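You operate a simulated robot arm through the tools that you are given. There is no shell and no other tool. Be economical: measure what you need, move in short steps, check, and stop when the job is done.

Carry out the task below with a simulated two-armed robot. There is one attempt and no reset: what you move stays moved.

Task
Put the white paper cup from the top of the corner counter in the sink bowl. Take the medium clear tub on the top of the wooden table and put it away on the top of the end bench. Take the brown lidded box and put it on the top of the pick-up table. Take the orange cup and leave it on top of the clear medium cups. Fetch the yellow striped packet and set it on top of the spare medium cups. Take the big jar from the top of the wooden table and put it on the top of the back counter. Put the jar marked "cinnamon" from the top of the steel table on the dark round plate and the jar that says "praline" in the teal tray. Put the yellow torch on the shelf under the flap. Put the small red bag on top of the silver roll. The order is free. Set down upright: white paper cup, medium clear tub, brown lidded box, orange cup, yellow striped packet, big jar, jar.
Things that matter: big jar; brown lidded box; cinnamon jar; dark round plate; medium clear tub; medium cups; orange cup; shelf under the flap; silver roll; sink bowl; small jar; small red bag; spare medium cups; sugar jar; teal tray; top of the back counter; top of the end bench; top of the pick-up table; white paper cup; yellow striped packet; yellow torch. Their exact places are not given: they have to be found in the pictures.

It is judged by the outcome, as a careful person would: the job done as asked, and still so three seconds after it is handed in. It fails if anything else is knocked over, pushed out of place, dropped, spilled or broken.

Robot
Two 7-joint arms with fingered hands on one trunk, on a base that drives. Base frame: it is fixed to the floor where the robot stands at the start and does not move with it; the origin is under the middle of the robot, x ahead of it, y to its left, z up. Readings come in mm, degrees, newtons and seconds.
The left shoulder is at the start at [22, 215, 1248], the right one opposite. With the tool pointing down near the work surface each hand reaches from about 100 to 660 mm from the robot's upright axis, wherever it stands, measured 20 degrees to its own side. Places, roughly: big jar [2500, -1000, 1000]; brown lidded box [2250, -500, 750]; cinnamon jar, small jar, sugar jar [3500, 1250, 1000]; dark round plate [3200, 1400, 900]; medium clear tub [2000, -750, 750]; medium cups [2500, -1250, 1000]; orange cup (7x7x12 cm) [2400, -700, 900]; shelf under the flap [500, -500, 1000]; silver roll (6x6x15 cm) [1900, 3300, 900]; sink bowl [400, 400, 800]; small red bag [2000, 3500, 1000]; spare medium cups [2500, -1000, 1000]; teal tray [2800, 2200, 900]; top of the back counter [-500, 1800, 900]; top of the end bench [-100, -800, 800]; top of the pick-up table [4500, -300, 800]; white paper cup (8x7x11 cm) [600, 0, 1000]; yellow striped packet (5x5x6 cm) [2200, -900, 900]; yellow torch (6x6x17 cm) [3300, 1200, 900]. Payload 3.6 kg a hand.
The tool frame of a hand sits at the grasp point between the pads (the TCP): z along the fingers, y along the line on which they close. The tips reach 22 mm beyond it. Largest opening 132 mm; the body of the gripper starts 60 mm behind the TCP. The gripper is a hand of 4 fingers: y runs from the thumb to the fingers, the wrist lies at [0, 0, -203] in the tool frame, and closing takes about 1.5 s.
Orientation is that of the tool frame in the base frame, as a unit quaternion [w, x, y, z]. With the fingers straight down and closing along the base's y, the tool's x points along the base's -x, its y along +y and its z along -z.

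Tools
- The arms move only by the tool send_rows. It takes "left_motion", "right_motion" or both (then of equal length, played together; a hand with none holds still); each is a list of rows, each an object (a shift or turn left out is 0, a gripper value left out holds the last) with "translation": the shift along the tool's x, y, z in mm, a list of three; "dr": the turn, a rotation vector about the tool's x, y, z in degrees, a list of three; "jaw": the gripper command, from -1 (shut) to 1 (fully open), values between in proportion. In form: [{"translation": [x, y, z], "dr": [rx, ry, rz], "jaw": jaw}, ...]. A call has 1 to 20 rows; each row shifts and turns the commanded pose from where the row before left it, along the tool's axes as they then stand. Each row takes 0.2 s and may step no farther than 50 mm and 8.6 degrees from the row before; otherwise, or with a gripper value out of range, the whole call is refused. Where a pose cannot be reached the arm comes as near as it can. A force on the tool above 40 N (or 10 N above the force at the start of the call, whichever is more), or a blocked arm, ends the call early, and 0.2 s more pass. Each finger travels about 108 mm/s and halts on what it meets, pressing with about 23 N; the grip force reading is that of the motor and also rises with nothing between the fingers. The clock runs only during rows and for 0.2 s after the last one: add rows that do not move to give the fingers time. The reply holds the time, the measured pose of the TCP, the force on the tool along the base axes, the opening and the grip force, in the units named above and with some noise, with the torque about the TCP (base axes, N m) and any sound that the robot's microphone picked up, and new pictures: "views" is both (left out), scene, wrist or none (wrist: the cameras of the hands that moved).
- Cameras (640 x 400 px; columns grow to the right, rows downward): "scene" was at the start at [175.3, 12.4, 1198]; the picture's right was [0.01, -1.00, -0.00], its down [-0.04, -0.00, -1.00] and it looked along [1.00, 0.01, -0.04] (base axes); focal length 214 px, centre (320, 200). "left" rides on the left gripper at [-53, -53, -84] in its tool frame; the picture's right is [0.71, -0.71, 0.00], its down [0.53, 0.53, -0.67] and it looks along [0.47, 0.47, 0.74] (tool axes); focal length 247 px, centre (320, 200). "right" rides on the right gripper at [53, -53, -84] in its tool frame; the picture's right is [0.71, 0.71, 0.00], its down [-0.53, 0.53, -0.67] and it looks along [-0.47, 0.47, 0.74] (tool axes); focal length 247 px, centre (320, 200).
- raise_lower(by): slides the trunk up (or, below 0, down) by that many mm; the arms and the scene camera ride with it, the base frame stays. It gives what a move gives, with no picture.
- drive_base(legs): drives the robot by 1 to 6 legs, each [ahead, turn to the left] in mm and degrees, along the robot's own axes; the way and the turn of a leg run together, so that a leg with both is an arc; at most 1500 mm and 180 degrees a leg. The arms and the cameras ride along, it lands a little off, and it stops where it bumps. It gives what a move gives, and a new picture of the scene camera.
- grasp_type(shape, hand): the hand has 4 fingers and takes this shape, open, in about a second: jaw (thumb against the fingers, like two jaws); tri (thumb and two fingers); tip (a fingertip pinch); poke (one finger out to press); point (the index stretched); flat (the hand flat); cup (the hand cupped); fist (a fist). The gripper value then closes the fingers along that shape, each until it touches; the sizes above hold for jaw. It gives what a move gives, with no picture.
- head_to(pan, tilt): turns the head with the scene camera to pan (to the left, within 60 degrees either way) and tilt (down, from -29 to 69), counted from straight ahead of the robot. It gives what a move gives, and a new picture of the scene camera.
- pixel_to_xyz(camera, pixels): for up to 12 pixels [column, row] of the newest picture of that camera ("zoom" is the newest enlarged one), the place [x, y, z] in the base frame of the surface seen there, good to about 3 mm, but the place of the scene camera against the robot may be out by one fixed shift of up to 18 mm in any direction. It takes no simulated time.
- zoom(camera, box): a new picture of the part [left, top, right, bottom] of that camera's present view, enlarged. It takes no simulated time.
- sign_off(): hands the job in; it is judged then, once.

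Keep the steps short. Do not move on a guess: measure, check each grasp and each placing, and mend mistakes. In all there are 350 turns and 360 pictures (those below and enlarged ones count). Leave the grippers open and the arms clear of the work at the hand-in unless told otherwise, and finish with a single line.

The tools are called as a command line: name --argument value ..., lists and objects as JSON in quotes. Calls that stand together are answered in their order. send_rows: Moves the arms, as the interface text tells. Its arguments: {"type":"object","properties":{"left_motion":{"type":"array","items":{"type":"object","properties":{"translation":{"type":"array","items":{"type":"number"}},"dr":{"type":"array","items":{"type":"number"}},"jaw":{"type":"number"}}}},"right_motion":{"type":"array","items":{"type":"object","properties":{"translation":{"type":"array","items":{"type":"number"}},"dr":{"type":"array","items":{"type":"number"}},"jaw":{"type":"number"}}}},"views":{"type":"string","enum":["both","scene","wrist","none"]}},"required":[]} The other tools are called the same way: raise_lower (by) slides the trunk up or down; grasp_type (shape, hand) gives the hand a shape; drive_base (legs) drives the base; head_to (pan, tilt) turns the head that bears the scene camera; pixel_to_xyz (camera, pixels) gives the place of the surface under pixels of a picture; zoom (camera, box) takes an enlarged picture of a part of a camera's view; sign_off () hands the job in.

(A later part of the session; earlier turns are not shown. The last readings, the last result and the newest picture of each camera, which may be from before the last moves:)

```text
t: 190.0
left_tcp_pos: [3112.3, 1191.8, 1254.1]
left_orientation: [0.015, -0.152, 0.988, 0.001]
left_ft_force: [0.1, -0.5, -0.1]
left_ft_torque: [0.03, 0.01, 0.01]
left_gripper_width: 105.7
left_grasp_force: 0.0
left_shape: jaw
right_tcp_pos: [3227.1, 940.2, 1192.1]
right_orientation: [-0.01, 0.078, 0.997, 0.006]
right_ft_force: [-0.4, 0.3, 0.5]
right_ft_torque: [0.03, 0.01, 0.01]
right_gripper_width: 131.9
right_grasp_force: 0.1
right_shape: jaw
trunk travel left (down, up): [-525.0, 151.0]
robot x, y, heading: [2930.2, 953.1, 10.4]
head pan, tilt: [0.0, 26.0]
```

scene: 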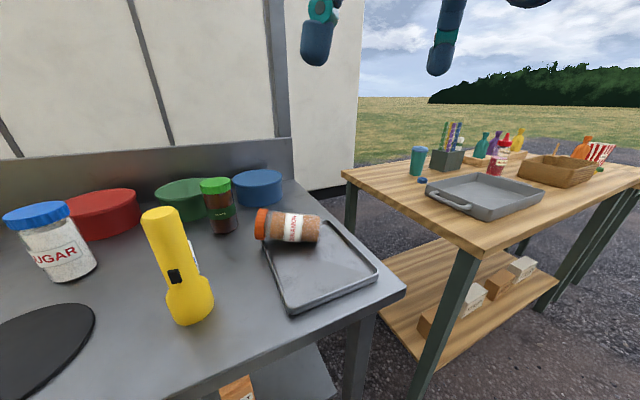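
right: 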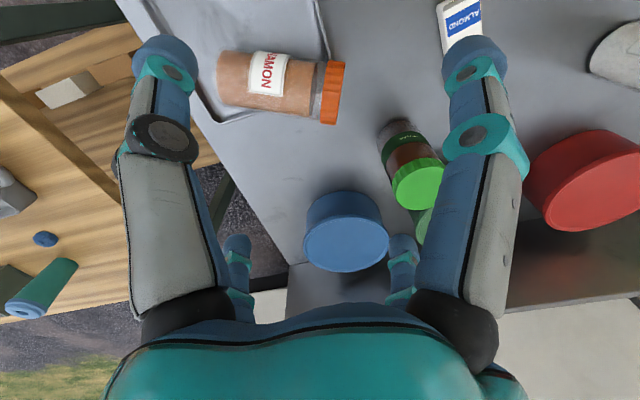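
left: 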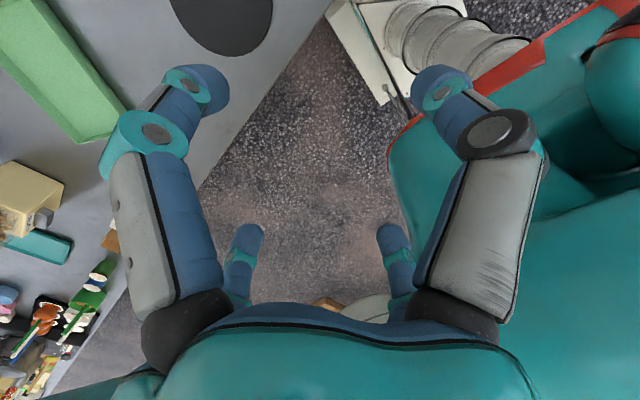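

Now align the left hand at yaw 55° and bring it over the lying jar; move the right hand aside.

send_rows --left_motion '[{"dr": [-0.2, 1.7, 0], "jaw": 1}, {"dr": [0, 0, -7.5]}, {"dr": [0, 0, -7.5]}, {"dr": [0, 0, -7.5]}, {"dr": [0, 0, -7.5]}, {"dr": [0, 0, -7.3]}, {"translation": [-17, -40, 10]}, {"translation": [-17, -40, 10]}, {"translation": [-17, -40, 10]}, {"translation": [-17, -40, 10]}, {"translation": [-17, -40, 10]}, {"translation": [-18, -40, 10]}, {"translation": [-18, -40, 10]}, {"translation": [-18, -39, 10]}, {"translation": [0, 0, 40]}, {}]' --right_motion '[{"translation": [0, -40, 0]}, {"translation": [0, -40, 0]}, {"translation": [0, -40, 0]}, {"translation": [0, -40, 0]}, {"translation": [0, -40, 0]}, {"translation": [0, -40, 0]}, {}, {}, {}, {}, {}, {}, {}, {}, {}, {}]' --views "both"

```text
t: 193.4
left_tcp_pos: [3454.0, 1121.8, 1134.1]
left_orientation: [0.001, -0.459, 0.888, 0.002]
left_ft_force: [-0.1, 0.1, 0.6]
left_ft_torque: [0.01, -0.04, 0.03]
left_gripper_width: 131.8
left_grasp_force: 0.1
left_shape: jaw
right_tcp_pos: [3208.6, 707.5, 1202.9]
right_orientation: [-0.012, 0.078, 0.997, 0.006]
right_ft_force: [-0.4, -0.1, 0.8]
right_ft_torque: [0.0, 0.02, -0.01]
right_gripper_width: 132.0
right_grasp_force: 0.1
right_shape: jaw
right hand out of reach, approached as far as the arm can: row 5, 6
trunk travel left (down, up): [-525.0, 151.0]
robot x, y, heading: [2927.5, 953.8, 10.6]
head pan, tilt: [0.0, 26.0]
```

scene: 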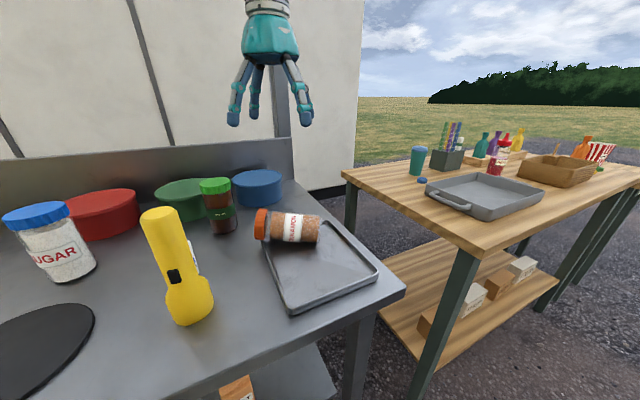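
right: 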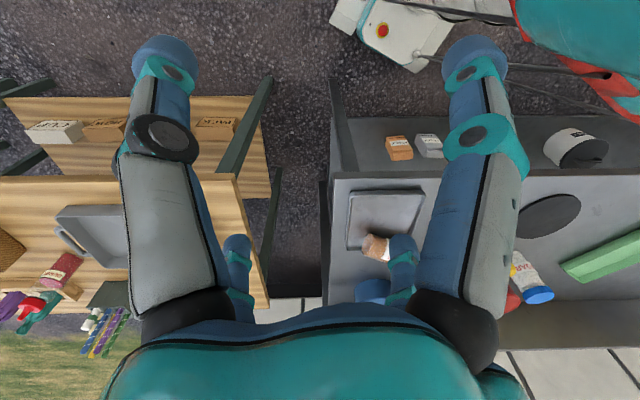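
left: 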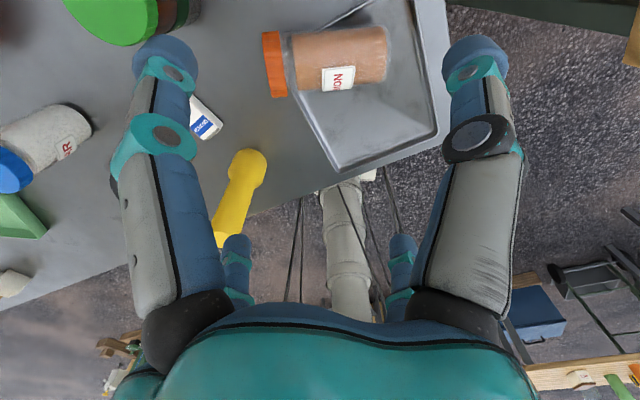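

pixel_to_xyz --camera "left" --pixels '[[266, 63], [275, 63], [340, 56], [380, 53], [340, 35], [340, 78], [275, 90], [275, 38], [386, 40], [384, 72], [295, 60]]'

```text
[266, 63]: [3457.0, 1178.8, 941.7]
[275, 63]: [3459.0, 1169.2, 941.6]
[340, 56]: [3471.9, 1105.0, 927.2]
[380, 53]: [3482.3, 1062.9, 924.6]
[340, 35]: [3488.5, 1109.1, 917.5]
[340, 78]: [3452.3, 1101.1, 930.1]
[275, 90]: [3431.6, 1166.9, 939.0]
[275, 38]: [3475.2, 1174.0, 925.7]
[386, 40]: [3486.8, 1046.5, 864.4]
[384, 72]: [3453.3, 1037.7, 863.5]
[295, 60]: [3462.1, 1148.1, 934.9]
```

Aligned over the jar. Descending carefully to z 908.

send_rows --left_motion '[{"translation": [0, 2, 45]}, {"translation": [0, 0, 45]}, {"translation": [0, 0, 45]}, {"translation": [0, 0, 30]}, {"translation": [0, 0, 20]}, {"translation": [0, 0, 15]}, {"translation": [0, 0, 12]}, {"translation": [0, 0, 12]}, {}]' --views "wrist"

```text
t: 195.4
left_tcp_pos: [3450.4, 1123.7, 910.9]
left_orientation: [0.0, -0.459, 0.888, 0.002]
left_ft_force: [0.3, -0.4, 0.2]
left_ft_torque: [0.02, 0.01, -0.01]
left_gripper_width: 132.0
left_grasp_force: 0.1
left_shape: jaw
right_tcp_pos: [3207.7, 707.7, 1202.7]
right_orientation: [-0.011, 0.078, 0.997, 0.005]
right_ft_force: [-0.7, 0.3, 0.2]
right_ft_torque: [0.03, -0.05, 0.0]
right_gripper_width: 132.0
right_grasp_force: 0.1
right_shape: jaw
trunk travel left (down, up): [-525.0, 151.0]
robot x, y, heading: [2927.2, 951.6, 10.3]
head pan, tilt: [0.0, 26.0]
```

left: 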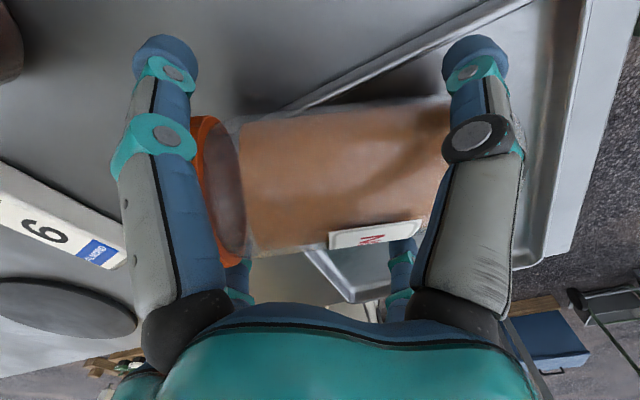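

send_rows --left_motion '[{"jaw": 0.3}, {}, {}, {"jaw": -0.2}, {}, {}, {"jaw": -0.6}, {}, {}, {}]' --views "wrist"

```text
t: 197.6
left_tcp_pos: [3450.8, 1123.3, 910.5]
left_orientation: [0.0, -0.46, 0.888, 0.001]
left_ft_force: [1.3, -0.3, -1.8]
left_ft_torque: [-0.05, -0.01, 0.06]
left_gripper_width: 77.9
left_grasp_force: 23.2
left_shape: jaw
right_tcp_pos: [3209.6, 708.3, 1202.5]
right_orientation: [-0.01, 0.078, 0.997, 0.004]
right_ft_force: [-0.4, 0.2, -0.2]
right_ft_torque: [0.0, 0.0, -0.01]
right_gripper_width: 132.1
right_grasp_force: 0.1
right_shape: jaw
trunk travel left (down, up): [-525.0, 151.0]
robot x, y, heading: [2923.9, 954.5, 10.6]
head pan, tilt: [0.0, 26.0]
```

left: 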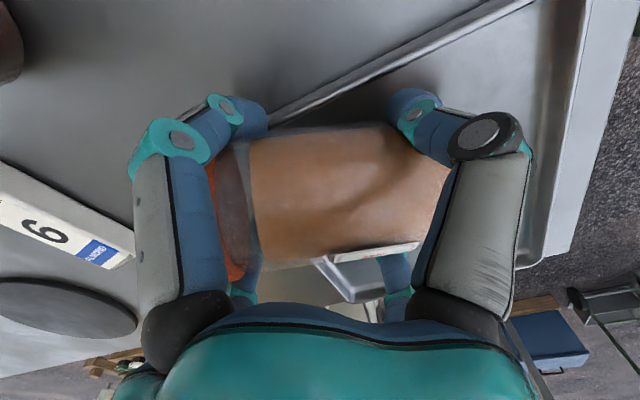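

Gripped with all four fingers (78 mm diagonal). Lifting gently.

send_rows --left_motion '[{"translation": [0, 0, -10]}, {"translation": [0, 0, -20]}, {"translation": [0, 0, -30]}, {"translation": [0, 0, -40]}, {"translation": [0, 0, -40]}, {"translation": [0, 0, -40]}, {}]' --views "both"

```text
t: 199.2
left_tcp_pos: [3452.5, 1123.7, 1091.1]
left_orientation: [-0.001, -0.46, 0.888, 0.001]
left_ft_force: [0.0, 0.6, -3.6]
left_ft_torque: [0.05, 0.03, 0.04]
left_gripper_width: 77.7
left_grasp_force: 23.2
left_shape: jaw
right_tcp_pos: [3209.5, 707.6, 1202.6]
right_orientation: [-0.011, 0.079, 0.997, 0.005]
right_ft_force: [0.2, -1.2, -0.3]
right_ft_torque: [-0.02, -0.01, 0.01]
right_gripper_width: 132.0
right_grasp_force: 0.1
right_shape: jaw
trunk travel left (down, up): [-525.0, 151.0]
robot x, y, heading: [2928.5, 949.8, 10.2]
head pan, tilt: [0.0, 26.0]
```

scene: 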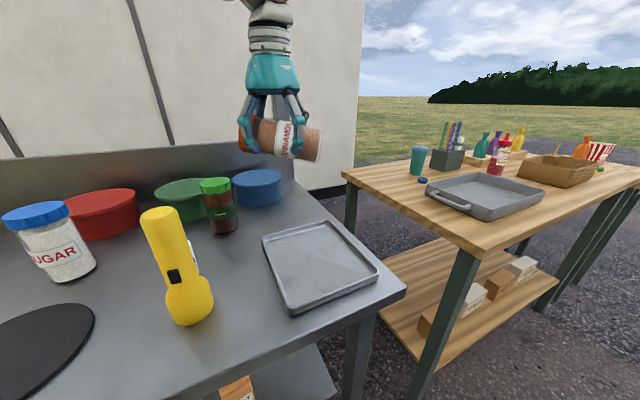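
left: 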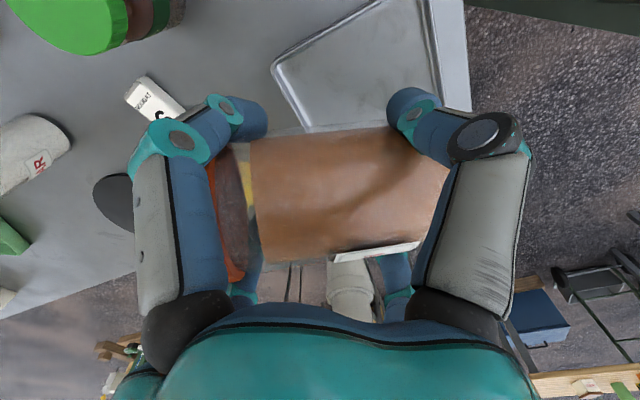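

Holding well. Bring it back and up, then yaw by −60°.

send_rows --left_motion '[{"translation": [7, 35, -20]}, {"translation": [7, 35, -20]}, {"translation": [7, 35, -20]}, {"translation": [8, 35, -20]}, {"dr": [0, 0, 7.5]}, {"dr": [0, 0, 7.5]}, {"dr": [0, 0, 7.5]}, {"dr": [0, 0, 7.5]}, {"dr": [0, 0, 7.5]}, {"dr": [0, 0, 7.5]}, {"dr": [0, 0, 7.5]}, {"dr": [0, 0, 7.5]}, {}]' --views "none"

```text
t: 202.0
left_tcp_pos: [3319.7, 1178.7, 1171.5]
left_orientation: [0.0, 0.046, 0.999, 0.001]
left_ft_force: [-0.2, 0.3, -3.5]
left_ft_torque: [0.05, -0.04, 0.03]
left_gripper_width: 77.6
left_grasp_force: 23.4
left_shape: jaw
right_tcp_pos: [3209.4, 709.0, 1202.7]
right_orientation: [-0.011, 0.078, 0.997, 0.006]
right_ft_force: [0.4, 0.1, -0.2]
right_ft_torque: [0.04, 0.02, 0.0]
right_gripper_width: 132.0
right_grasp_force: 0.0
right_shape: jaw
trunk travel left (down, up): [-525.0, 151.0]
robot x, y, heading: [2926.3, 952.7, 10.3]
head pan, tilt: [0.0, 26.0]
```

Now pitching the hand so the lid goes up: first half.

send_rows --left_motion '[{"dr": [-5.9, -5.9, 0]}, {"dr": [-5.9, -5.9, 0]}, {"dr": [-5.9, -5.9, 0]}, {"dr": [-5.9, -5.9, 0]}, {"dr": [-5.9, -5.9, 0]}, {}]' --views "scene"

```text
t: 203.4
left_tcp_pos: [3320.0, 1180.8, 1171.3]
left_orientation: [0.263, 0.043, 0.933, 0.241]
left_ft_force: [0.4, 0.3, -3.5]
left_ft_torque: [0.02, -0.02, -0.01]
left_gripper_width: 77.7
left_grasp_force: 23.3
left_shape: jaw
right_tcp_pos: [3208.2, 708.1, 1203.1]
right_orientation: [-0.011, 0.078, 0.997, 0.005]
right_ft_force: [-0.6, -0.4, -0.5]
right_ft_torque: [0.04, 0.02, -0.01]
right_gripper_width: 132.1
right_grasp_force: 0.0
right_shape: jaw
trunk travel left (down, up): [-525.0, 151.0]
robot x, y, heading: [2929.4, 952.5, 10.7]
head pan, tilt: [0.0, 26.0]
```

scene: 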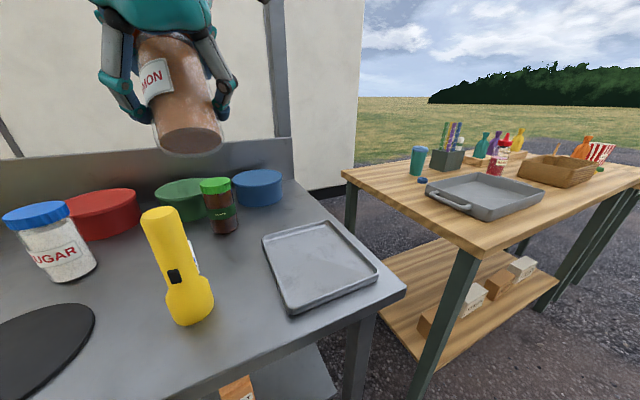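

Working well. Second half of the pitch.

send_rows --left_motion '[{"dr": [-5.9, -5.9, 0]}, {"dr": [-5.9, -5.9, 0]}, {"dr": [-5.9, -5.9, 0]}, {"dr": [-5.9, -5.9, 0]}, {"dr": [-5.9, -5.9, 0]}, {}]' --views "both"

```text
t: 204.8
left_tcp_pos: [3320.8, 1180.8, 1171.1]
left_orientation: [0.492, 0.035, 0.745, 0.45]
left_ft_force: [0.3, 0.0, -3.2]
left_ft_torque: [-0.02, 0.02, -0.01]
left_gripper_width: 77.5
left_grasp_force: 23.1
left_shape: jaw
right_tcp_pos: [3208.4, 709.2, 1201.4]
right_orientation: [-0.01, 0.078, 0.997, 0.005]
right_ft_force: [-0.6, 0.6, -0.1]
right_ft_torque: [-0.03, -0.04, 0.0]
right_gripper_width: 132.1
right_grasp_force: 0.2
right_shape: jaw
trunk travel left (down, up): [-525.0, 151.0]
robot x, y, heading: [2926.7, 952.7, 10.3]
head pan, tilt: [0.0, 26.0]
```

scene: 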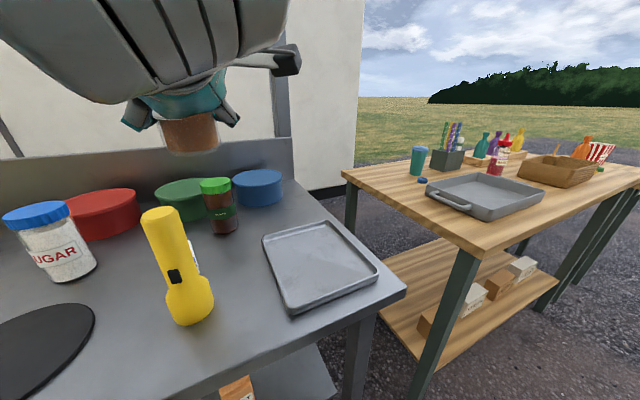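
left: 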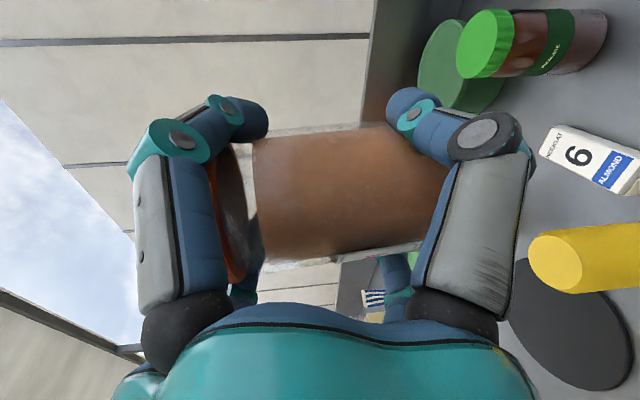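

pixel_to_xyz --camera "left" --pixels '[[275, 200], [310, 197], [350, 193], [390, 189], [280, 160], [380, 150], [290, 240], [390, 228], [550, 365], [560, 330], [640, 350], [470, 320]]'

head_to --pan 20 --tilt 10

```text
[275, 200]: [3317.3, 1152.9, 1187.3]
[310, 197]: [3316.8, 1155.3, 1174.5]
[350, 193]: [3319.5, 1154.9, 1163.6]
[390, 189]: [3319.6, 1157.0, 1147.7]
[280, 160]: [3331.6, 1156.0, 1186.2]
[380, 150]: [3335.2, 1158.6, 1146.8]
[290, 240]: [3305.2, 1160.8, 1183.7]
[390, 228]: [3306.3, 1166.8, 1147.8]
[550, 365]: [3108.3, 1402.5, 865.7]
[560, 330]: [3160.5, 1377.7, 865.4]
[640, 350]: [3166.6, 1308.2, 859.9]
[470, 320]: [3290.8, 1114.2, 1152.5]
```

```text
t: 205.6
left_tcp_pos: [3321.0, 1179.3, 1170.3]
left_orientation: [0.491, 0.035, 0.745, 0.45]
left_ft_force: [0.0, 0.6, -2.8]
left_ft_torque: [-0.03, -0.02, 0.03]
left_gripper_width: 77.3
left_grasp_force: 23.1
left_shape: jaw
right_tcp_pos: [3207.7, 707.6, 1204.3]
right_orientation: [-0.011, 0.079, 0.997, 0.005]
right_ft_force: [-0.2, -0.3, 0.0]
right_ft_torque: [-0.02, -0.03, 0.0]
right_gripper_width: 132.0
right_grasp_force: 0.1
right_shape: jaw
trunk travel left (down, up): [-525.0, 151.0]
robot x, y, heading: [2929.8, 953.1, 10.7]
head pan, tilt: [20.0, 10.0]
```

scene: 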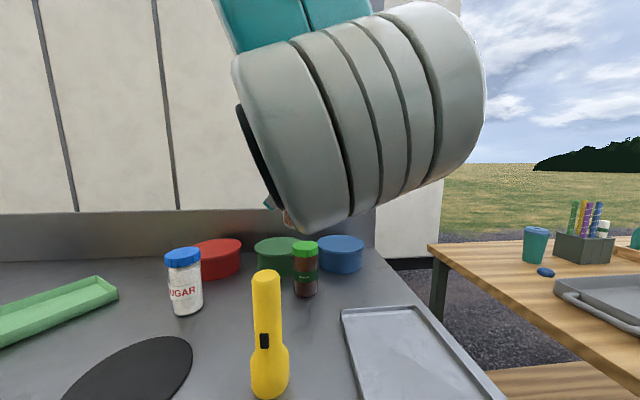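

The jar is over-rotated ~6°. Correct that, then turn the robot left 27° so the jar comes over the plate (centre ≈ (3165,1388)).

send_rows --left_motion '[{"dr": [3.9, 3.9, 0]}, {}]' --views "none"

drive_base --legs '[[0, 27]]'

head_to --pan 5 --tilt 40

```text
t: 206.2
left_tcp_pos: [3320.5, 1178.6, 1171.4]
left_orientation: [0.464, 0.036, 0.777, 0.425]
left_ft_force: [0.1, -0.1, -2.2]
left_ft_torque: [0.03, 0.03, 0.01]
left_gripper_width: 77.3
left_grasp_force: 23.2
left_shape: jaw
right_tcp_pos: [3209.0, 707.6, 1201.8]
right_orientation: [-0.011, 0.078, 0.997, 0.005]
right_ft_force: [-0.6, -0.2, 0.6]
right_ft_torque: [0.0, 0.0, 0.0]
right_gripper_width: 132.0
right_grasp_force: 0.2
right_shape: jaw
trunk travel left (down, up): [-525.0, 151.0]
robot x, y, heading: [2925.5, 953.4, 10.4]
head pan, tilt: [20.0, 10.0]
```

```text
t: 208.0
left_tcp_pos: [3175.8, 1331.6, 1170.9]
left_orientation: [0.353, -0.146, 0.763, 0.521]
left_ft_force: [0.7, 0.5, -3.1]
left_ft_torque: [-0.02, -0.02, 0.03]
left_gripper_width: 77.4
left_grasp_force: 23.4
left_shape: jaw
right_tcp_pos: [3289.0, 861.9, 1203.2]
right_orientation: [-0.013, -0.155, 0.988, 0.003]
right_ft_force: [0.3, -0.6, -1.1]
right_ft_torque: [0.0, -0.01, 0.01]
right_gripper_width: 132.2
right_grasp_force: 0.1
right_shape: jaw
trunk travel left (down, up): [-525.0, 151.0]
robot x, y, heading: [2940.0, 939.6, 37.1]
head pan, tilt: [20.0, 10.0]
```

scene: 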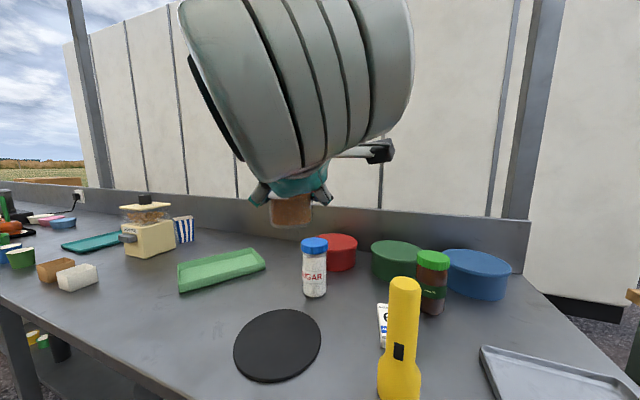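

```text
t: 208.9
left_tcp_pos: [3176.3, 1331.4, 1171.9]
left_orientation: [0.353, -0.146, 0.764, 0.521]
left_ft_force: [0.6, -0.1, -2.9]
left_ft_torque: [0.02, -0.03, -0.01]
left_gripper_width: 76.8
left_grasp_force: 22.7
left_shape: jaw
right_tcp_pos: [3288.9, 862.6, 1202.4]
right_orientation: [-0.012, -0.156, 0.988, 0.003]
right_ft_force: [0.0, 0.1, -1.1]
right_ft_torque: [0.02, -0.01, -0.01]
right_gripper_width: 131.9
right_grasp_force: 0.1
right_shape: jaw
trunk travel left (down, up): [-525.0, 151.0]
robot x, y, heading: [2939.9, 939.5, 37.2]
head pan, tilt: [5.0, 40.0]
```

scene: 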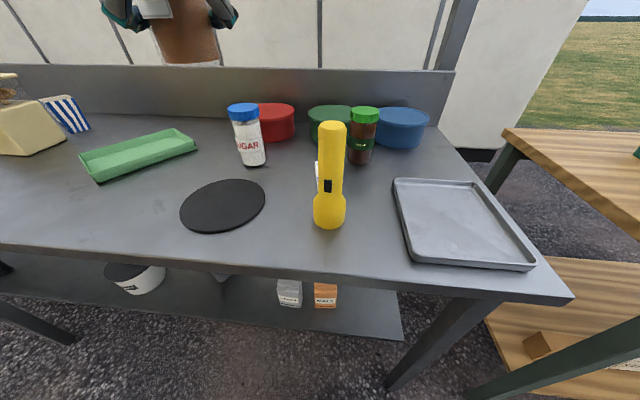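

pixel_to_xyz --camera "scene" --pixels '[[181, 212], [265, 198], [235, 181], [208, 232], [222, 205], [328, 222], [250, 160]]'

zoom --camera "left" --box '[0, 0, 640, 400]'

```text
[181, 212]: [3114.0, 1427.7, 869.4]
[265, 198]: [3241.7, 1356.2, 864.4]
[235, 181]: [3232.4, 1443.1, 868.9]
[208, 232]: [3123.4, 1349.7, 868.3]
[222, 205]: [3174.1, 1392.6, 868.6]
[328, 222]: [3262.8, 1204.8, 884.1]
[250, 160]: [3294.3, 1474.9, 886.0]
```

```text
1.00 times, centred on (320, 200) of left
```

zoom: 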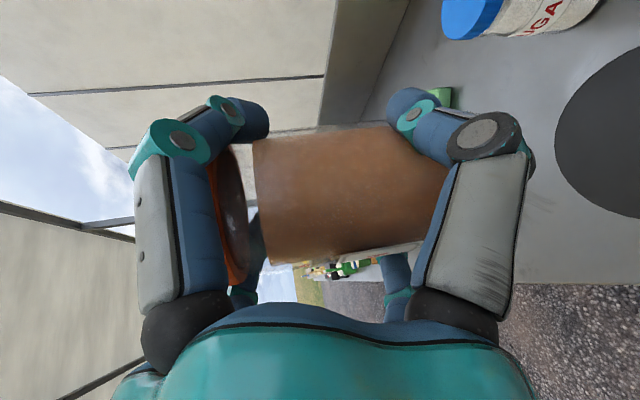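

pixel_to_xyz --camera "left" --pixels '[[275, 205], [300, 203], [330, 200], [360, 197], [395, 192], [285, 165], [385, 150], [295, 245], [395, 230], [590, 130], [640, 130], [560, 130]]'

```text
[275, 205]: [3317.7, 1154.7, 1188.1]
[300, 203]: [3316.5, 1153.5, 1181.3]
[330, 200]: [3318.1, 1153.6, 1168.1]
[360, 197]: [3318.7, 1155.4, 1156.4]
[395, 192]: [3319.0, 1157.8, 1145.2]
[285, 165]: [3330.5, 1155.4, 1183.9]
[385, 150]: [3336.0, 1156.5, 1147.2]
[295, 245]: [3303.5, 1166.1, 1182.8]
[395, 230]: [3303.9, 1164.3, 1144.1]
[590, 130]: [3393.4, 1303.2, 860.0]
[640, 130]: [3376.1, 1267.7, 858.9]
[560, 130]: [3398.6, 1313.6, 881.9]
```

Plate centre ≈ (3166,1387). Moving over it, then down most of the way.

send_rows --left_motion '[{"translation": [7.6, 14.5, 23.2]}, {"translation": [7.6, 14.6, 23.2]}, {"translation": [24.9, -24.9, 7.45]}, {"translation": [24.9, -24.9, 7.45]}, {"translation": [24.9, -24.9, 7.45]}, {"translation": [24.9, -24.9, 7.45]}, {"translation": [24.9, -24.9, 7.45]}, {}]' --views "both"

```text
t: 210.7
left_tcp_pos: [3164.3, 1388.6, 991.2]
left_orientation: [0.353, -0.145, 0.763, 0.521]
left_ft_force: [0.4, 0.0, -3.0]
left_ft_torque: [-0.02, 0.01, 0.01]
left_gripper_width: 76.9
left_grasp_force: 23.3
left_shape: jaw
right_tcp_pos: [3289.5, 861.8, 1203.0]
right_orientation: [-0.011, -0.156, 0.988, 0.002]
right_ft_force: [0.7, 0.1, -0.5]
right_ft_torque: [0.02, 0.0, 0.01]
right_gripper_width: 132.1
right_grasp_force: 0.1
right_shape: jaw
trunk travel left (down, up): [-525.0, 151.0]
robot x, y, heading: [2939.9, 938.2, 37.0]
head pan, tilt: [5.0, 40.0]
```

scene: 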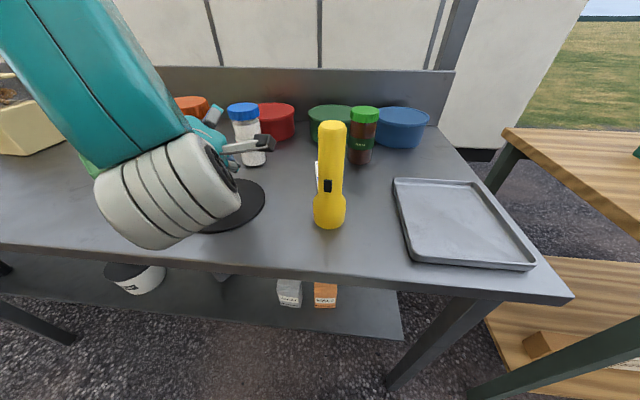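
left: 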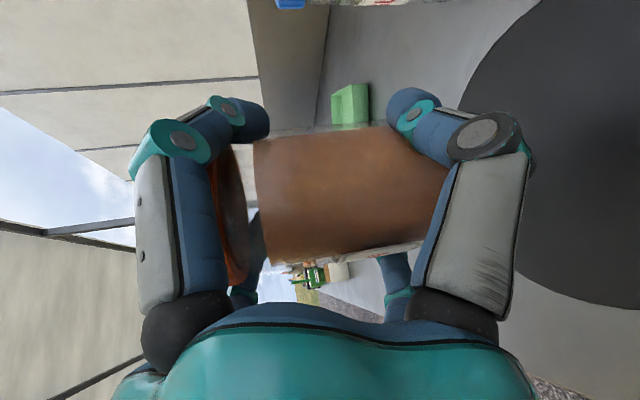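

send_rows --left_motion '[{"translation": [13.8, -13.8, 4.1]}, {"translation": [10.4, -10.4, 3.1]}, {"translation": [2.8, -2.8, 0.8]}, {"translation": [2.8, -2.8, 0.8]}, {}]' --views "wrist"

```text
t: 211.9
left_tcp_pos: [3165.2, 1387.2, 948.8]
left_orientation: [0.353, -0.145, 0.764, 0.52]
left_ft_force: [-0.5, 0.3, -3.6]
left_ft_torque: [-0.04, -0.02, 0.01]
left_gripper_width: 76.6
left_grasp_force: 23.1
left_shape: jaw
right_tcp_pos: [3289.4, 861.6, 1202.7]
right_orientation: [-0.012, -0.156, 0.988, 0.003]
right_ft_force: [-0.3, 0.4, 0.2]
right_ft_torque: [-0.02, -0.02, -0.01]
right_gripper_width: 131.7
right_grasp_force: 0.1
right_shape: jaw
trunk travel left (down, up): [-525.0, 151.0]
robot x, y, heading: [2939.0, 937.2, 37.2]
head pan, tilt: [5.0, 40.0]
```

left: 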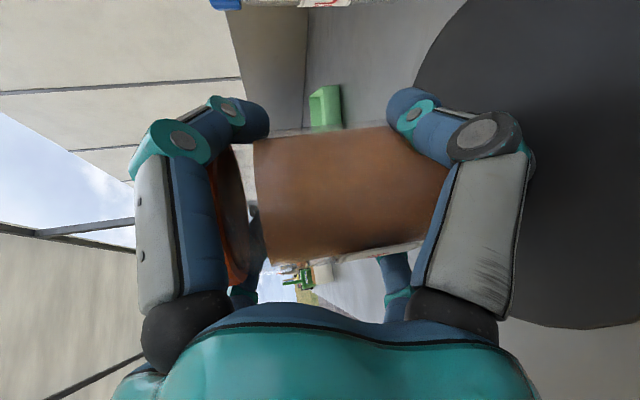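

Continue in 2–3 mm steps watching the force (baseline about −3.3 N, the jar's weight).

send_rows --left_motion '[{"translation": [2.1, -2.1, 0.6]}, {"translation": [2.1, -2.1, 0.6]}, {"translation": [1.4, -1.4, 0.4]}, {}]' --views "none"

```text
t: 212.9
left_tcp_pos: [3166.5, 1386.9, 943.0]
left_orientation: [0.355, -0.146, 0.762, 0.522]
left_ft_force: [1.4, 0.2, 12.1]
left_ft_torque: [0.17, 0.29, -0.04]
left_gripper_width: 76.4
left_grasp_force: 23.6
left_shape: jaw
right_tcp_pos: [3288.7, 860.5, 1204.9]
right_orientation: [-0.012, -0.156, 0.988, 0.003]
right_ft_force: [0.2, 0.0, -0.7]
right_ft_torque: [-0.02, 0.05, 0.0]
right_gripper_width: 131.9
right_grasp_force: 0.0
right_shape: jaw
trunk travel left (down, up): [-525.0, 151.0]
robot x, y, heading: [2941.3, 941.6, 36.8]
head pan, tilt: [5.0, 40.0]
```

Contact, but the torque shows the left bottom edge touches first: the jar leans a few degrees. Lift 5 mm, roll +4.5°, and lower again.

send_rows --left_motion '[{"translation": [-3.5, 3.5, -1]}, {"dr": [0, 0, 4.5]}, {}, {"translation": [1.5, -1.5, 0.4]}, {"translation": [1.4, -1.4, 0.4]}, {}]' --views "none"

```text
t: 214.3
left_tcp_pos: [3164.1, 1388.7, 944.3]
left_orientation: [0.333, -0.116, 0.766, 0.537]
left_ft_force: [-3.6, 1.5, 18.5]
left_ft_torque: [-0.06, -0.18, 0.02]
left_gripper_width: 76.4
left_grasp_force: 23.2
left_shape: jaw
right_tcp_pos: [3287.6, 860.0, 1202.5]
right_orientation: [-0.012, -0.156, 0.988, 0.003]
right_ft_force: [-1.3, 0.6, 0.4]
right_ft_torque: [-0.01, 0.02, -0.02]
right_gripper_width: 132.2
right_grasp_force: 0.2
right_shape: jaw
trunk travel left (down, up): [-525.0, 151.0]
robot x, y, heading: [2934.1, 940.4, 37.2]
head pan, tilt: [5.0, 40.0]
```

Nearly flat now. Ease by 1 mm and −1.2° roll, then open fully.

send_rows --left_motion '[{"translation": [-0.7, 0.7, -0.2], "dr": [0, 0, -1.2]}, {}, {"jaw": -0.1}, {}, {"jaw": 0.2}, {}, {"jaw": 1}, {}, {}, {}, {}]' --views "both"

```text
t: 216.7
left_tcp_pos: [3165.5, 1387.5, 942.8]
left_orientation: [0.338, -0.123, 0.768, 0.531]
left_ft_force: [-0.4, -1.0, -0.6]
left_ft_torque: [0.05, -0.03, 0.01]
left_gripper_width: 131.9
left_grasp_force: 0.0
left_shape: jaw
right_tcp_pos: [3288.8, 861.9, 1204.5]
right_orientation: [-0.012, -0.156, 0.988, 0.003]
right_ft_force: [0.3, 0.0, 0.0]
right_ft_torque: [-0.01, 0.03, 0.02]
right_gripper_width: 132.0
right_grasp_force: 0.1
right_shape: jaw
trunk travel left (down, up): [-525.0, 151.0]
robot x, y, heading: [2935.7, 937.9, 36.8]
head pan, tilt: [5.0, 40.0]
```

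scene: 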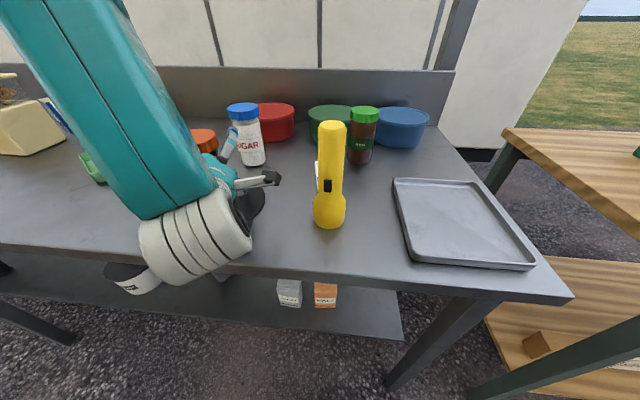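
left: 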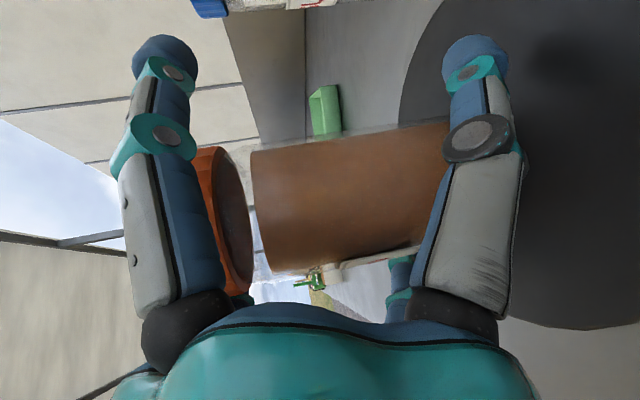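

The jar is free. Withdraw 85 mm horizontally, then up.

send_rows --left_motion '[{"translation": [2.8, -3.1, -19.6]}, {"translation": [2.8, -3.1, -19.6]}, {"translation": [3, -3.3, -21]}, {"translation": [3, -3.3, -21]}, {}, {"translation": [-26, 29.3, -8.4]}, {"translation": [-26, 29.3, -8.4]}, {"translation": [-26, 29.3, -8.4]}, {"translation": [-26, 29.3, -8.4]}, {"translation": [-26, 29.3, -8.4]}, {}]' --views "both"

```text
t: 219.1
left_tcp_pos: [3131.5, 1314.6, 1143.7]
left_orientation: [0.338, -0.123, 0.767, 0.531]
left_ft_force: [-0.1, 0.3, 0.4]
left_ft_torque: [0.0, -0.03, -0.01]
left_gripper_width: 131.8
left_grasp_force: 0.0
left_shape: jaw
right_tcp_pos: [3289.2, 861.3, 1203.5]
right_orientation: [-0.013, -0.156, 0.988, 0.003]
right_ft_force: [0.4, -0.7, 0.1]
right_ft_torque: [0.01, -0.02, -0.02]
right_gripper_width: 131.9
right_grasp_force: 0.1
right_shape: jaw
trunk travel left (down, up): [-525.0, 151.0]
robot x, y, heading: [2939.8, 936.6, 37.3]
head pan, tilt: [5.0, 40.0]
```

scene: 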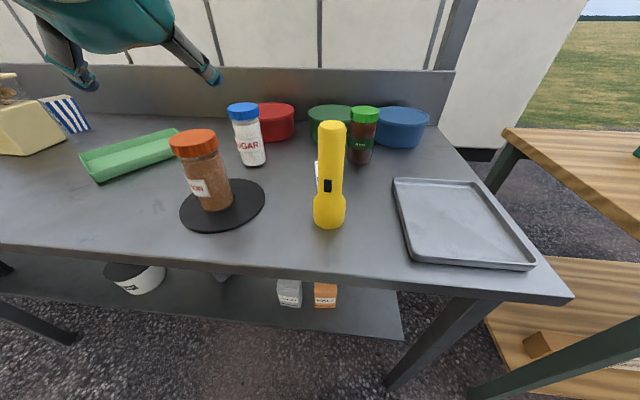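
left: 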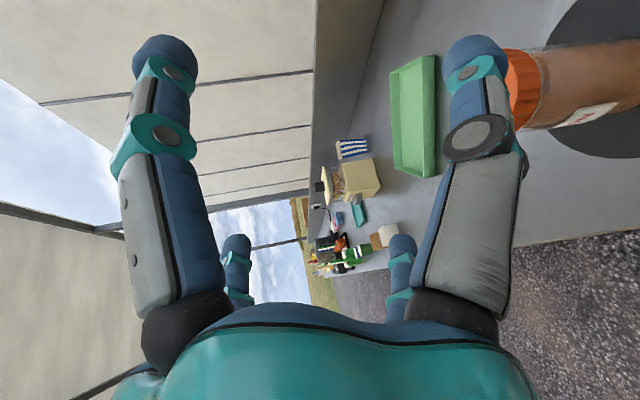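

The cinnamon jar stands upright on the plate. Now turn the left hand back to pointing down.

send_rows --left_motion '[{"translation": [-13, 15, -4]}, {"translation": [-20, 22, -6]}, {"dr": [5.6, 5.6, 0]}, {"dr": [5.6, 5.6, 0]}, {"dr": [5.6, 5.6, 0]}, {"dr": [5.6, 5.6, 0]}, {"dr": [5.6, 5.6, 0]}, {"dr": [5.6, 5.6, 0]}, {"dr": [5.6, 5.6, 0]}, {"dr": [5.6, 5.6, 0]}, {"dr": [5.6, 5.6, 0]}, {"dr": [5.0, 5.0, 0]}, {}]' --views "none"

```text
t: 221.9
left_tcp_pos: [3132.0, 1311.7, 1194.5]
left_orientation: [-0.026, -0.181, 0.983, 0.013]
left_ft_force: [-0.2, -0.2, 0.2]
left_ft_torque: [-0.02, -0.03, 0.02]
left_gripper_width: 131.9
left_grasp_force: 0.1
left_shape: jaw
right_tcp_pos: [3289.3, 859.7, 1203.2]
right_orientation: [-0.012, -0.155, 0.988, 0.003]
right_ft_force: [-0.2, 0.8, 0.1]
right_ft_torque: [-0.04, 0.0, 0.0]
right_gripper_width: 131.7
right_grasp_force: 0.1
right_shape: jaw
trunk travel left (down, up): [-525.0, 151.0]
robot x, y, heading: [2940.2, 937.3, 37.3]
head pan, tilt: [5.0, 40.0]
```

send_rows --left_motion '[{"dr": [2.0, -2.7, 0], "translation": [0, 0, -40]}, {"translation": [-20, 0, -20]}, {}]' --views "none"

drive_base --legs '[[0, -30], [60, 0]]'

```text
t: 222.7
left_tcp_pos: [3151.3, 1318.0, 1251.9]
left_orientation: [0.0, -0.181, 0.983, 0.002]
left_ft_force: [0.0, -0.3, 0.0]
left_ft_torque: [0.0, -0.02, 0.02]
left_gripper_width: 131.7
left_grasp_force: 0.0
left_shape: jaw
right_tcp_pos: [3289.0, 861.2, 1204.8]
right_orientation: [-0.012, -0.156, 0.988, 0.002]
right_ft_force: [-0.2, -0.1, -0.2]
right_ft_torque: [0.01, -0.02, 0.0]
right_gripper_width: 132.0
right_grasp_force: 0.1
right_shape: jaw
trunk travel left (down, up): [-525.0, 151.0]
robot x, y, heading: [2938.7, 938.8, 37.0]
head pan, tilt: [5.0, 40.0]
```

```text
t: 225.2
left_tcp_pos: [3373.5, 1164.4, 1251.7]
left_orientation: [0.001, 0.08, 0.997, 0.001]
left_ft_force: [-0.4, -0.5, -0.8]
left_ft_torque: [0.0, 0.02, 0.04]
left_gripper_width: 131.7
left_grasp_force: 0.1
left_shape: jaw
right_tcp_pos: [3261.6, 701.3, 1203.0]
right_orientation: [-0.011, 0.106, 0.994, 0.008]
right_ft_force: [0.0, 0.3, -1.3]
right_ft_torque: [0.03, 0.03, 0.0]
right_gripper_width: 131.9
right_grasp_force: 0.1
right_shape: jaw
trunk travel left (down, up): [-525.0, 151.0]
robot x, y, heading: [2994.1, 959.4, 7.3]
head pan, tilt: [5.0, 40.0]
```

scene: 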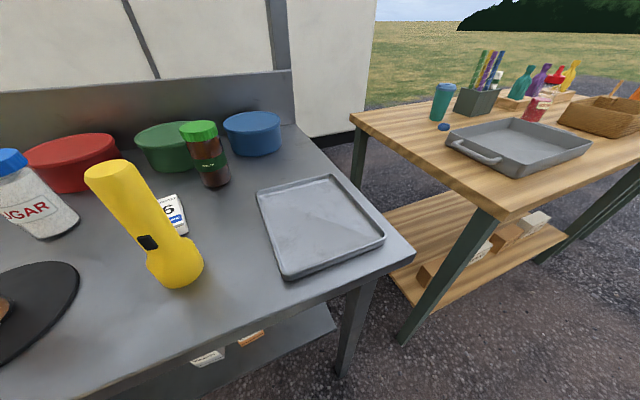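

send_rows --left_motion '[{"translation": [-22, 34, 5], "jaw": 0.45}, {"translation": [-22, 34, 10]}, {"translation": [-23, 35, 20]}, {"translation": [-23, 35, 20]}, {"translation": [0, 0, 30]}, {"translation": [0, 0, 30]}, {}]' --views "wrist"

```text
t: 226.8
left_tcp_pos: [3482.4, 1287.4, 1138.3]
left_orientation: [0.001, 0.081, 0.997, 0.001]
left_ft_force: [-0.6, 0.0, -0.3]
left_ft_torque: [0.02, 0.01, 0.01]
left_gripper_width: 96.0
left_grasp_force: 0.0
left_shape: jaw
right_tcp_pos: [3261.1, 703.9, 1203.8]
right_orientation: [-0.011, 0.106, 0.994, 0.007]
right_ft_force: [-1.0, -0.3, -1.2]
right_ft_torque: [-0.04, 0.02, -0.05]
right_gripper_width: 131.9
right_grasp_force: 0.0
right_shape: jaw
trunk travel left (down, up): [-525.0, 151.0]
robot x, y, heading: [2993.2, 957.7, 7.7]
head pan, tilt: [5.0, 40.0]
```

left: 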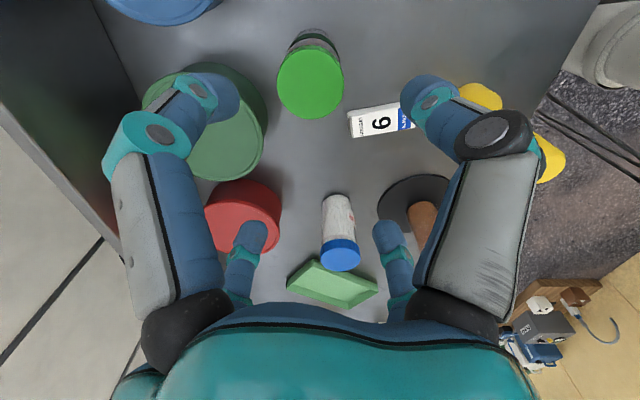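

pixel_to_xyz --camera "left" --pixels '[[310, 82], [277, 82], [343, 82], [310, 47], [310, 117], [267, 125], [255, 85], [220, 170], [270, 60], [380, 120], [350, 125]]'

```text
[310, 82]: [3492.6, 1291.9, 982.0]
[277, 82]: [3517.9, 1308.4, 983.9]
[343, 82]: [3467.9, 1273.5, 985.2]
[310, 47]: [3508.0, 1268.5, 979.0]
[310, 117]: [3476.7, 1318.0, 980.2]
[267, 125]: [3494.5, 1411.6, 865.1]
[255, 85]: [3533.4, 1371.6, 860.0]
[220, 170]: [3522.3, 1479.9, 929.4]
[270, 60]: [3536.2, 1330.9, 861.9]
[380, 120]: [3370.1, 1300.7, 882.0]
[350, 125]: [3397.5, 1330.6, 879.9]
```

Praline lid centre (3492,1292). Centre and descend, checking the pose before closing.

send_rows --left_motion '[{"translation": [-9, 6, 0]}, {"translation": [0, 0, 45]}, {"translation": [0, 0, 45]}, {"translation": [0, 0, 45]}, {"translation": [0, 0, 40]}, {"translation": [0, 0, 18]}, {}]' --views "wrist"

```text
t: 228.4
left_tcp_pos: [3493.9, 1295.2, 944.0]
left_orientation: [0.0, 0.08, 0.997, 0.001]
left_ft_force: [-1.1, -0.3, 0.6]
left_ft_torque: [-0.01, 0.0, -0.02]
left_gripper_width: 96.2
left_grasp_force: 0.1
left_shape: jaw
right_tcp_pos: [3261.3, 702.4, 1204.3]
right_orientation: [-0.01, 0.106, 0.994, 0.006]
right_ft_force: [-0.4, 0.2, 0.7]
right_ft_torque: [0.02, 0.0, 0.05]
right_gripper_width: 132.0
right_grasp_force: 0.0
right_shape: jaw
trunk travel left (down, up): [-525.0, 151.0]
robot x, y, heading: [2993.5, 959.5, 7.3]
head pan, tilt: [5.0, 40.0]
```

left: 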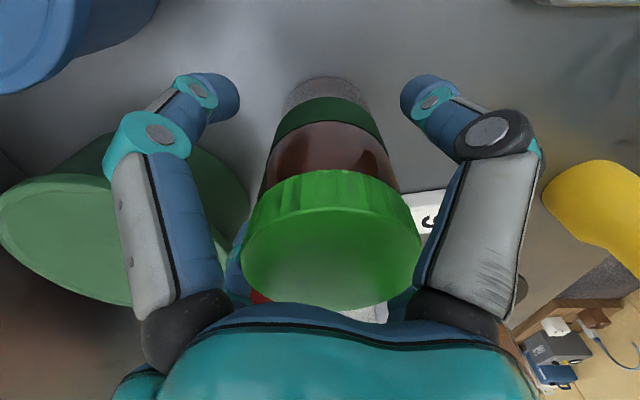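

Centred. Closing.

send_rows --left_motion '[{"jaw": 0}, {}, {"jaw": -0.5}, {}, {}, {}, {}, {}]' --views "wrist"

```text
t: 230.2
left_tcp_pos: [3495.1, 1295.6, 944.9]
left_orientation: [0.001, 0.081, 0.997, 0.001]
left_ft_force: [0.0, 0.0, -0.7]
left_ft_torque: [-0.05, -0.03, 0.01]
left_gripper_width: 54.8
left_grasp_force: 23.3
left_shape: jaw
right_tcp_pos: [3261.9, 703.2, 1203.8]
right_orientation: [-0.01, 0.107, 0.994, 0.006]
right_ft_force: [0.7, 0.2, 0.1]
right_ft_torque: [0.0, 0.01, 0.01]
right_gripper_width: 131.8
right_grasp_force: 0.1
right_shape: jaw
trunk travel left (down, up): [-525.0, 151.0]
robot x, y, heading: [2992.9, 958.3, 7.5]
head pan, tilt: [5.0, 40.0]
```

left: 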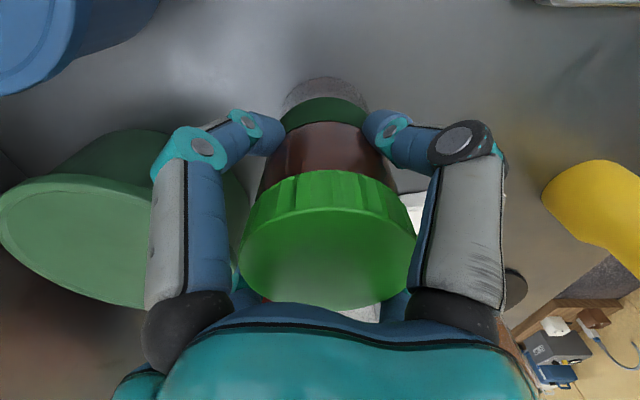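

Gripped (54.8 mm). Lift and retract.

send_rows --left_motion '[{"translation": [0, 0, -20]}, {"translation": [0, 0, -45]}, {"translation": [0, 0, -45]}, {"translation": [0, 0, -45]}, {"translation": [0, 0, -45]}, {"translation": [0, 0, -45]}, {"translation": [30, -34, 0]}, {"translation": [30, -34, 0]}, {"translation": [30, -34, 0]}, {"translation": [30, -34, 0]}, {"translation": [29, -33, 0]}, {}]' --views "both"

```text
t: 232.8
left_tcp_pos: [3319.9, 1152.1, 1189.7]
left_orientation: [0.001, 0.081, 0.997, 0.001]
left_ft_force: [-0.5, -0.4, -3.5]
left_ft_torque: [-0.01, 0.02, -0.02]
left_gripper_width: 54.7
left_grasp_force: 23.4
left_shape: jaw
right_tcp_pos: [3261.6, 704.2, 1204.1]
right_orientation: [-0.011, 0.107, 0.994, 0.005]
right_ft_force: [-0.2, -0.3, 0.7]
right_ft_torque: [-0.02, -0.01, -0.02]
right_gripper_width: 131.7
right_grasp_force: 0.1
right_shape: jaw
trunk travel left (down, up): [-525.0, 151.0]
robot x, y, heading: [2997.8, 958.7, 7.4]
head pan, tilt: [5.0, 40.0]
```

scene: 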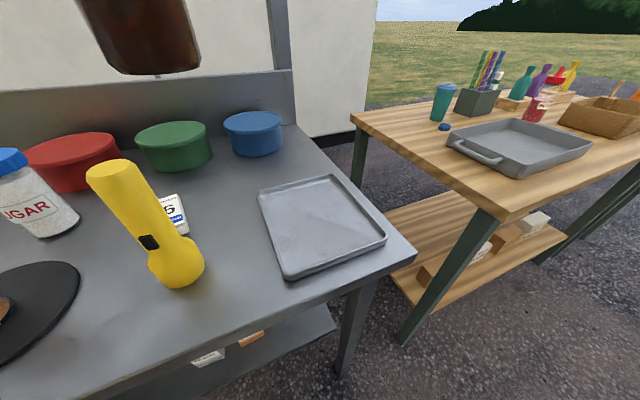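
left: 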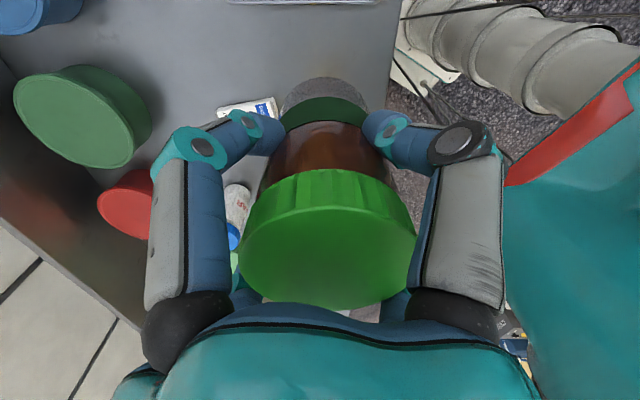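

Praline held. Back off, turn parallel to the bench and reverse ~885 mm toward the teal tray.

drive_base --legs '[[-150, 0], [0, -60], [-885, 0], [0, 62]]'

```text
t: 236.2
left_tcp_pos: [3208.5, 834.0, 1189.6]
left_orientation: [0.001, 0.467, 0.884, 0.004]
left_ft_force: [-0.9, -0.4, -4.5]
left_ft_torque: [0.01, 0.01, -0.01]
left_gripper_width: 54.5
left_grasp_force: 23.1
left_shape: jaw
right_tcp_pos: [2843.1, 567.1, 1203.5]
right_orientation: [-0.007, 0.489, 0.872, 0.011]
right_ft_force: [-0.1, 0.3, 0.2]
right_ft_torque: [0.04, -0.02, 0.02]
right_gripper_width: 132.1
right_grasp_force: 0.0
right_shape: jaw
trunk travel left (down, up): [-525.0, 151.0]
robot x, y, heading: [2867.5, 963.7, -39.8]
head pan, tilt: [5.0, 40.0]
stopped in leg 2: the robot was blocked; the commanded pose is now the measured one
```

scene: 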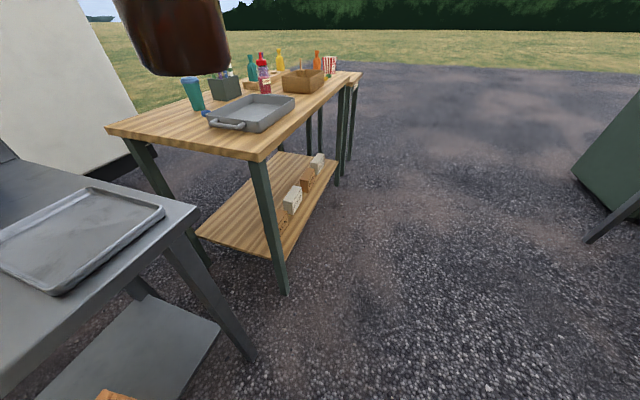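

drive_base --legs '[[-1020, 0], [0, 52], [200, 0]]'

```text
t: 243.6
left_tcp_pos: [2415.2, 1793.1, 1189.6]
left_orientation: [-0.001, 0.069, 0.998, 0.0]
left_ft_force: [0.0, 1.2, -4.0]
left_ft_torque: [-0.04, 0.01, -0.01]
left_gripper_width: 54.4
left_grasp_force: 22.6
left_shape: jaw
right_tcp_pos: [2364.6, 1343.6, 1205.8]
right_orientation: [-0.01, 0.095, 0.995, 0.004]
right_ft_force: [1.1, -0.8, -0.2]
right_ft_torque: [-0.05, 0.05, -0.02]
right_gripper_width: 132.1
right_grasp_force: 0.1
right_shape: jaw
trunk travel left (down, up): [-525.0, 151.0]
robot x, y, heading: [2086.7, 1590.8, 8.2]
head pan, tilt: [5.0, 40.0]
stopped in leg 2: the robot was blocked; the commanded pose is now the measured one
```

scene: 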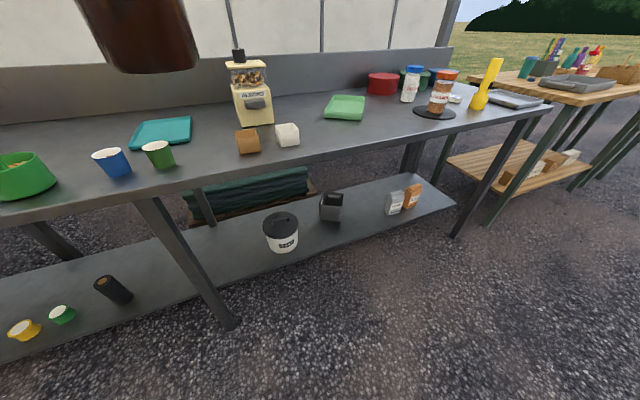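

pixel_to_xyz --camera "scene" --pixels '[[135, 147], [144, 122], [191, 118], [187, 142], [165, 133], [157, 145], [112, 155], [150, 125], [180, 140], [247, 145]]'

zoom --camera "scene" --box '[80, 90, 280, 190]'

```text
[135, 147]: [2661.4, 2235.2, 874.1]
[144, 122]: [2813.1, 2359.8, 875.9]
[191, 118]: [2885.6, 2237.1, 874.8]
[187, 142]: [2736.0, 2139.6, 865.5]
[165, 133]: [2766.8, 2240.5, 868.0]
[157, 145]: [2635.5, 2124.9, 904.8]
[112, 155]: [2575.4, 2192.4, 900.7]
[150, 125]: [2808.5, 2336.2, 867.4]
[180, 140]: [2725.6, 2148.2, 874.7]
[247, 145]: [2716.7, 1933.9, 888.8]
```

```text
3.20 times, centred on (180, 140) of scene
```

zoom: 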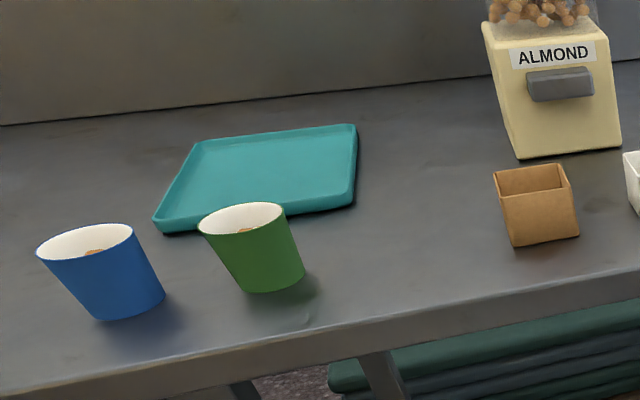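

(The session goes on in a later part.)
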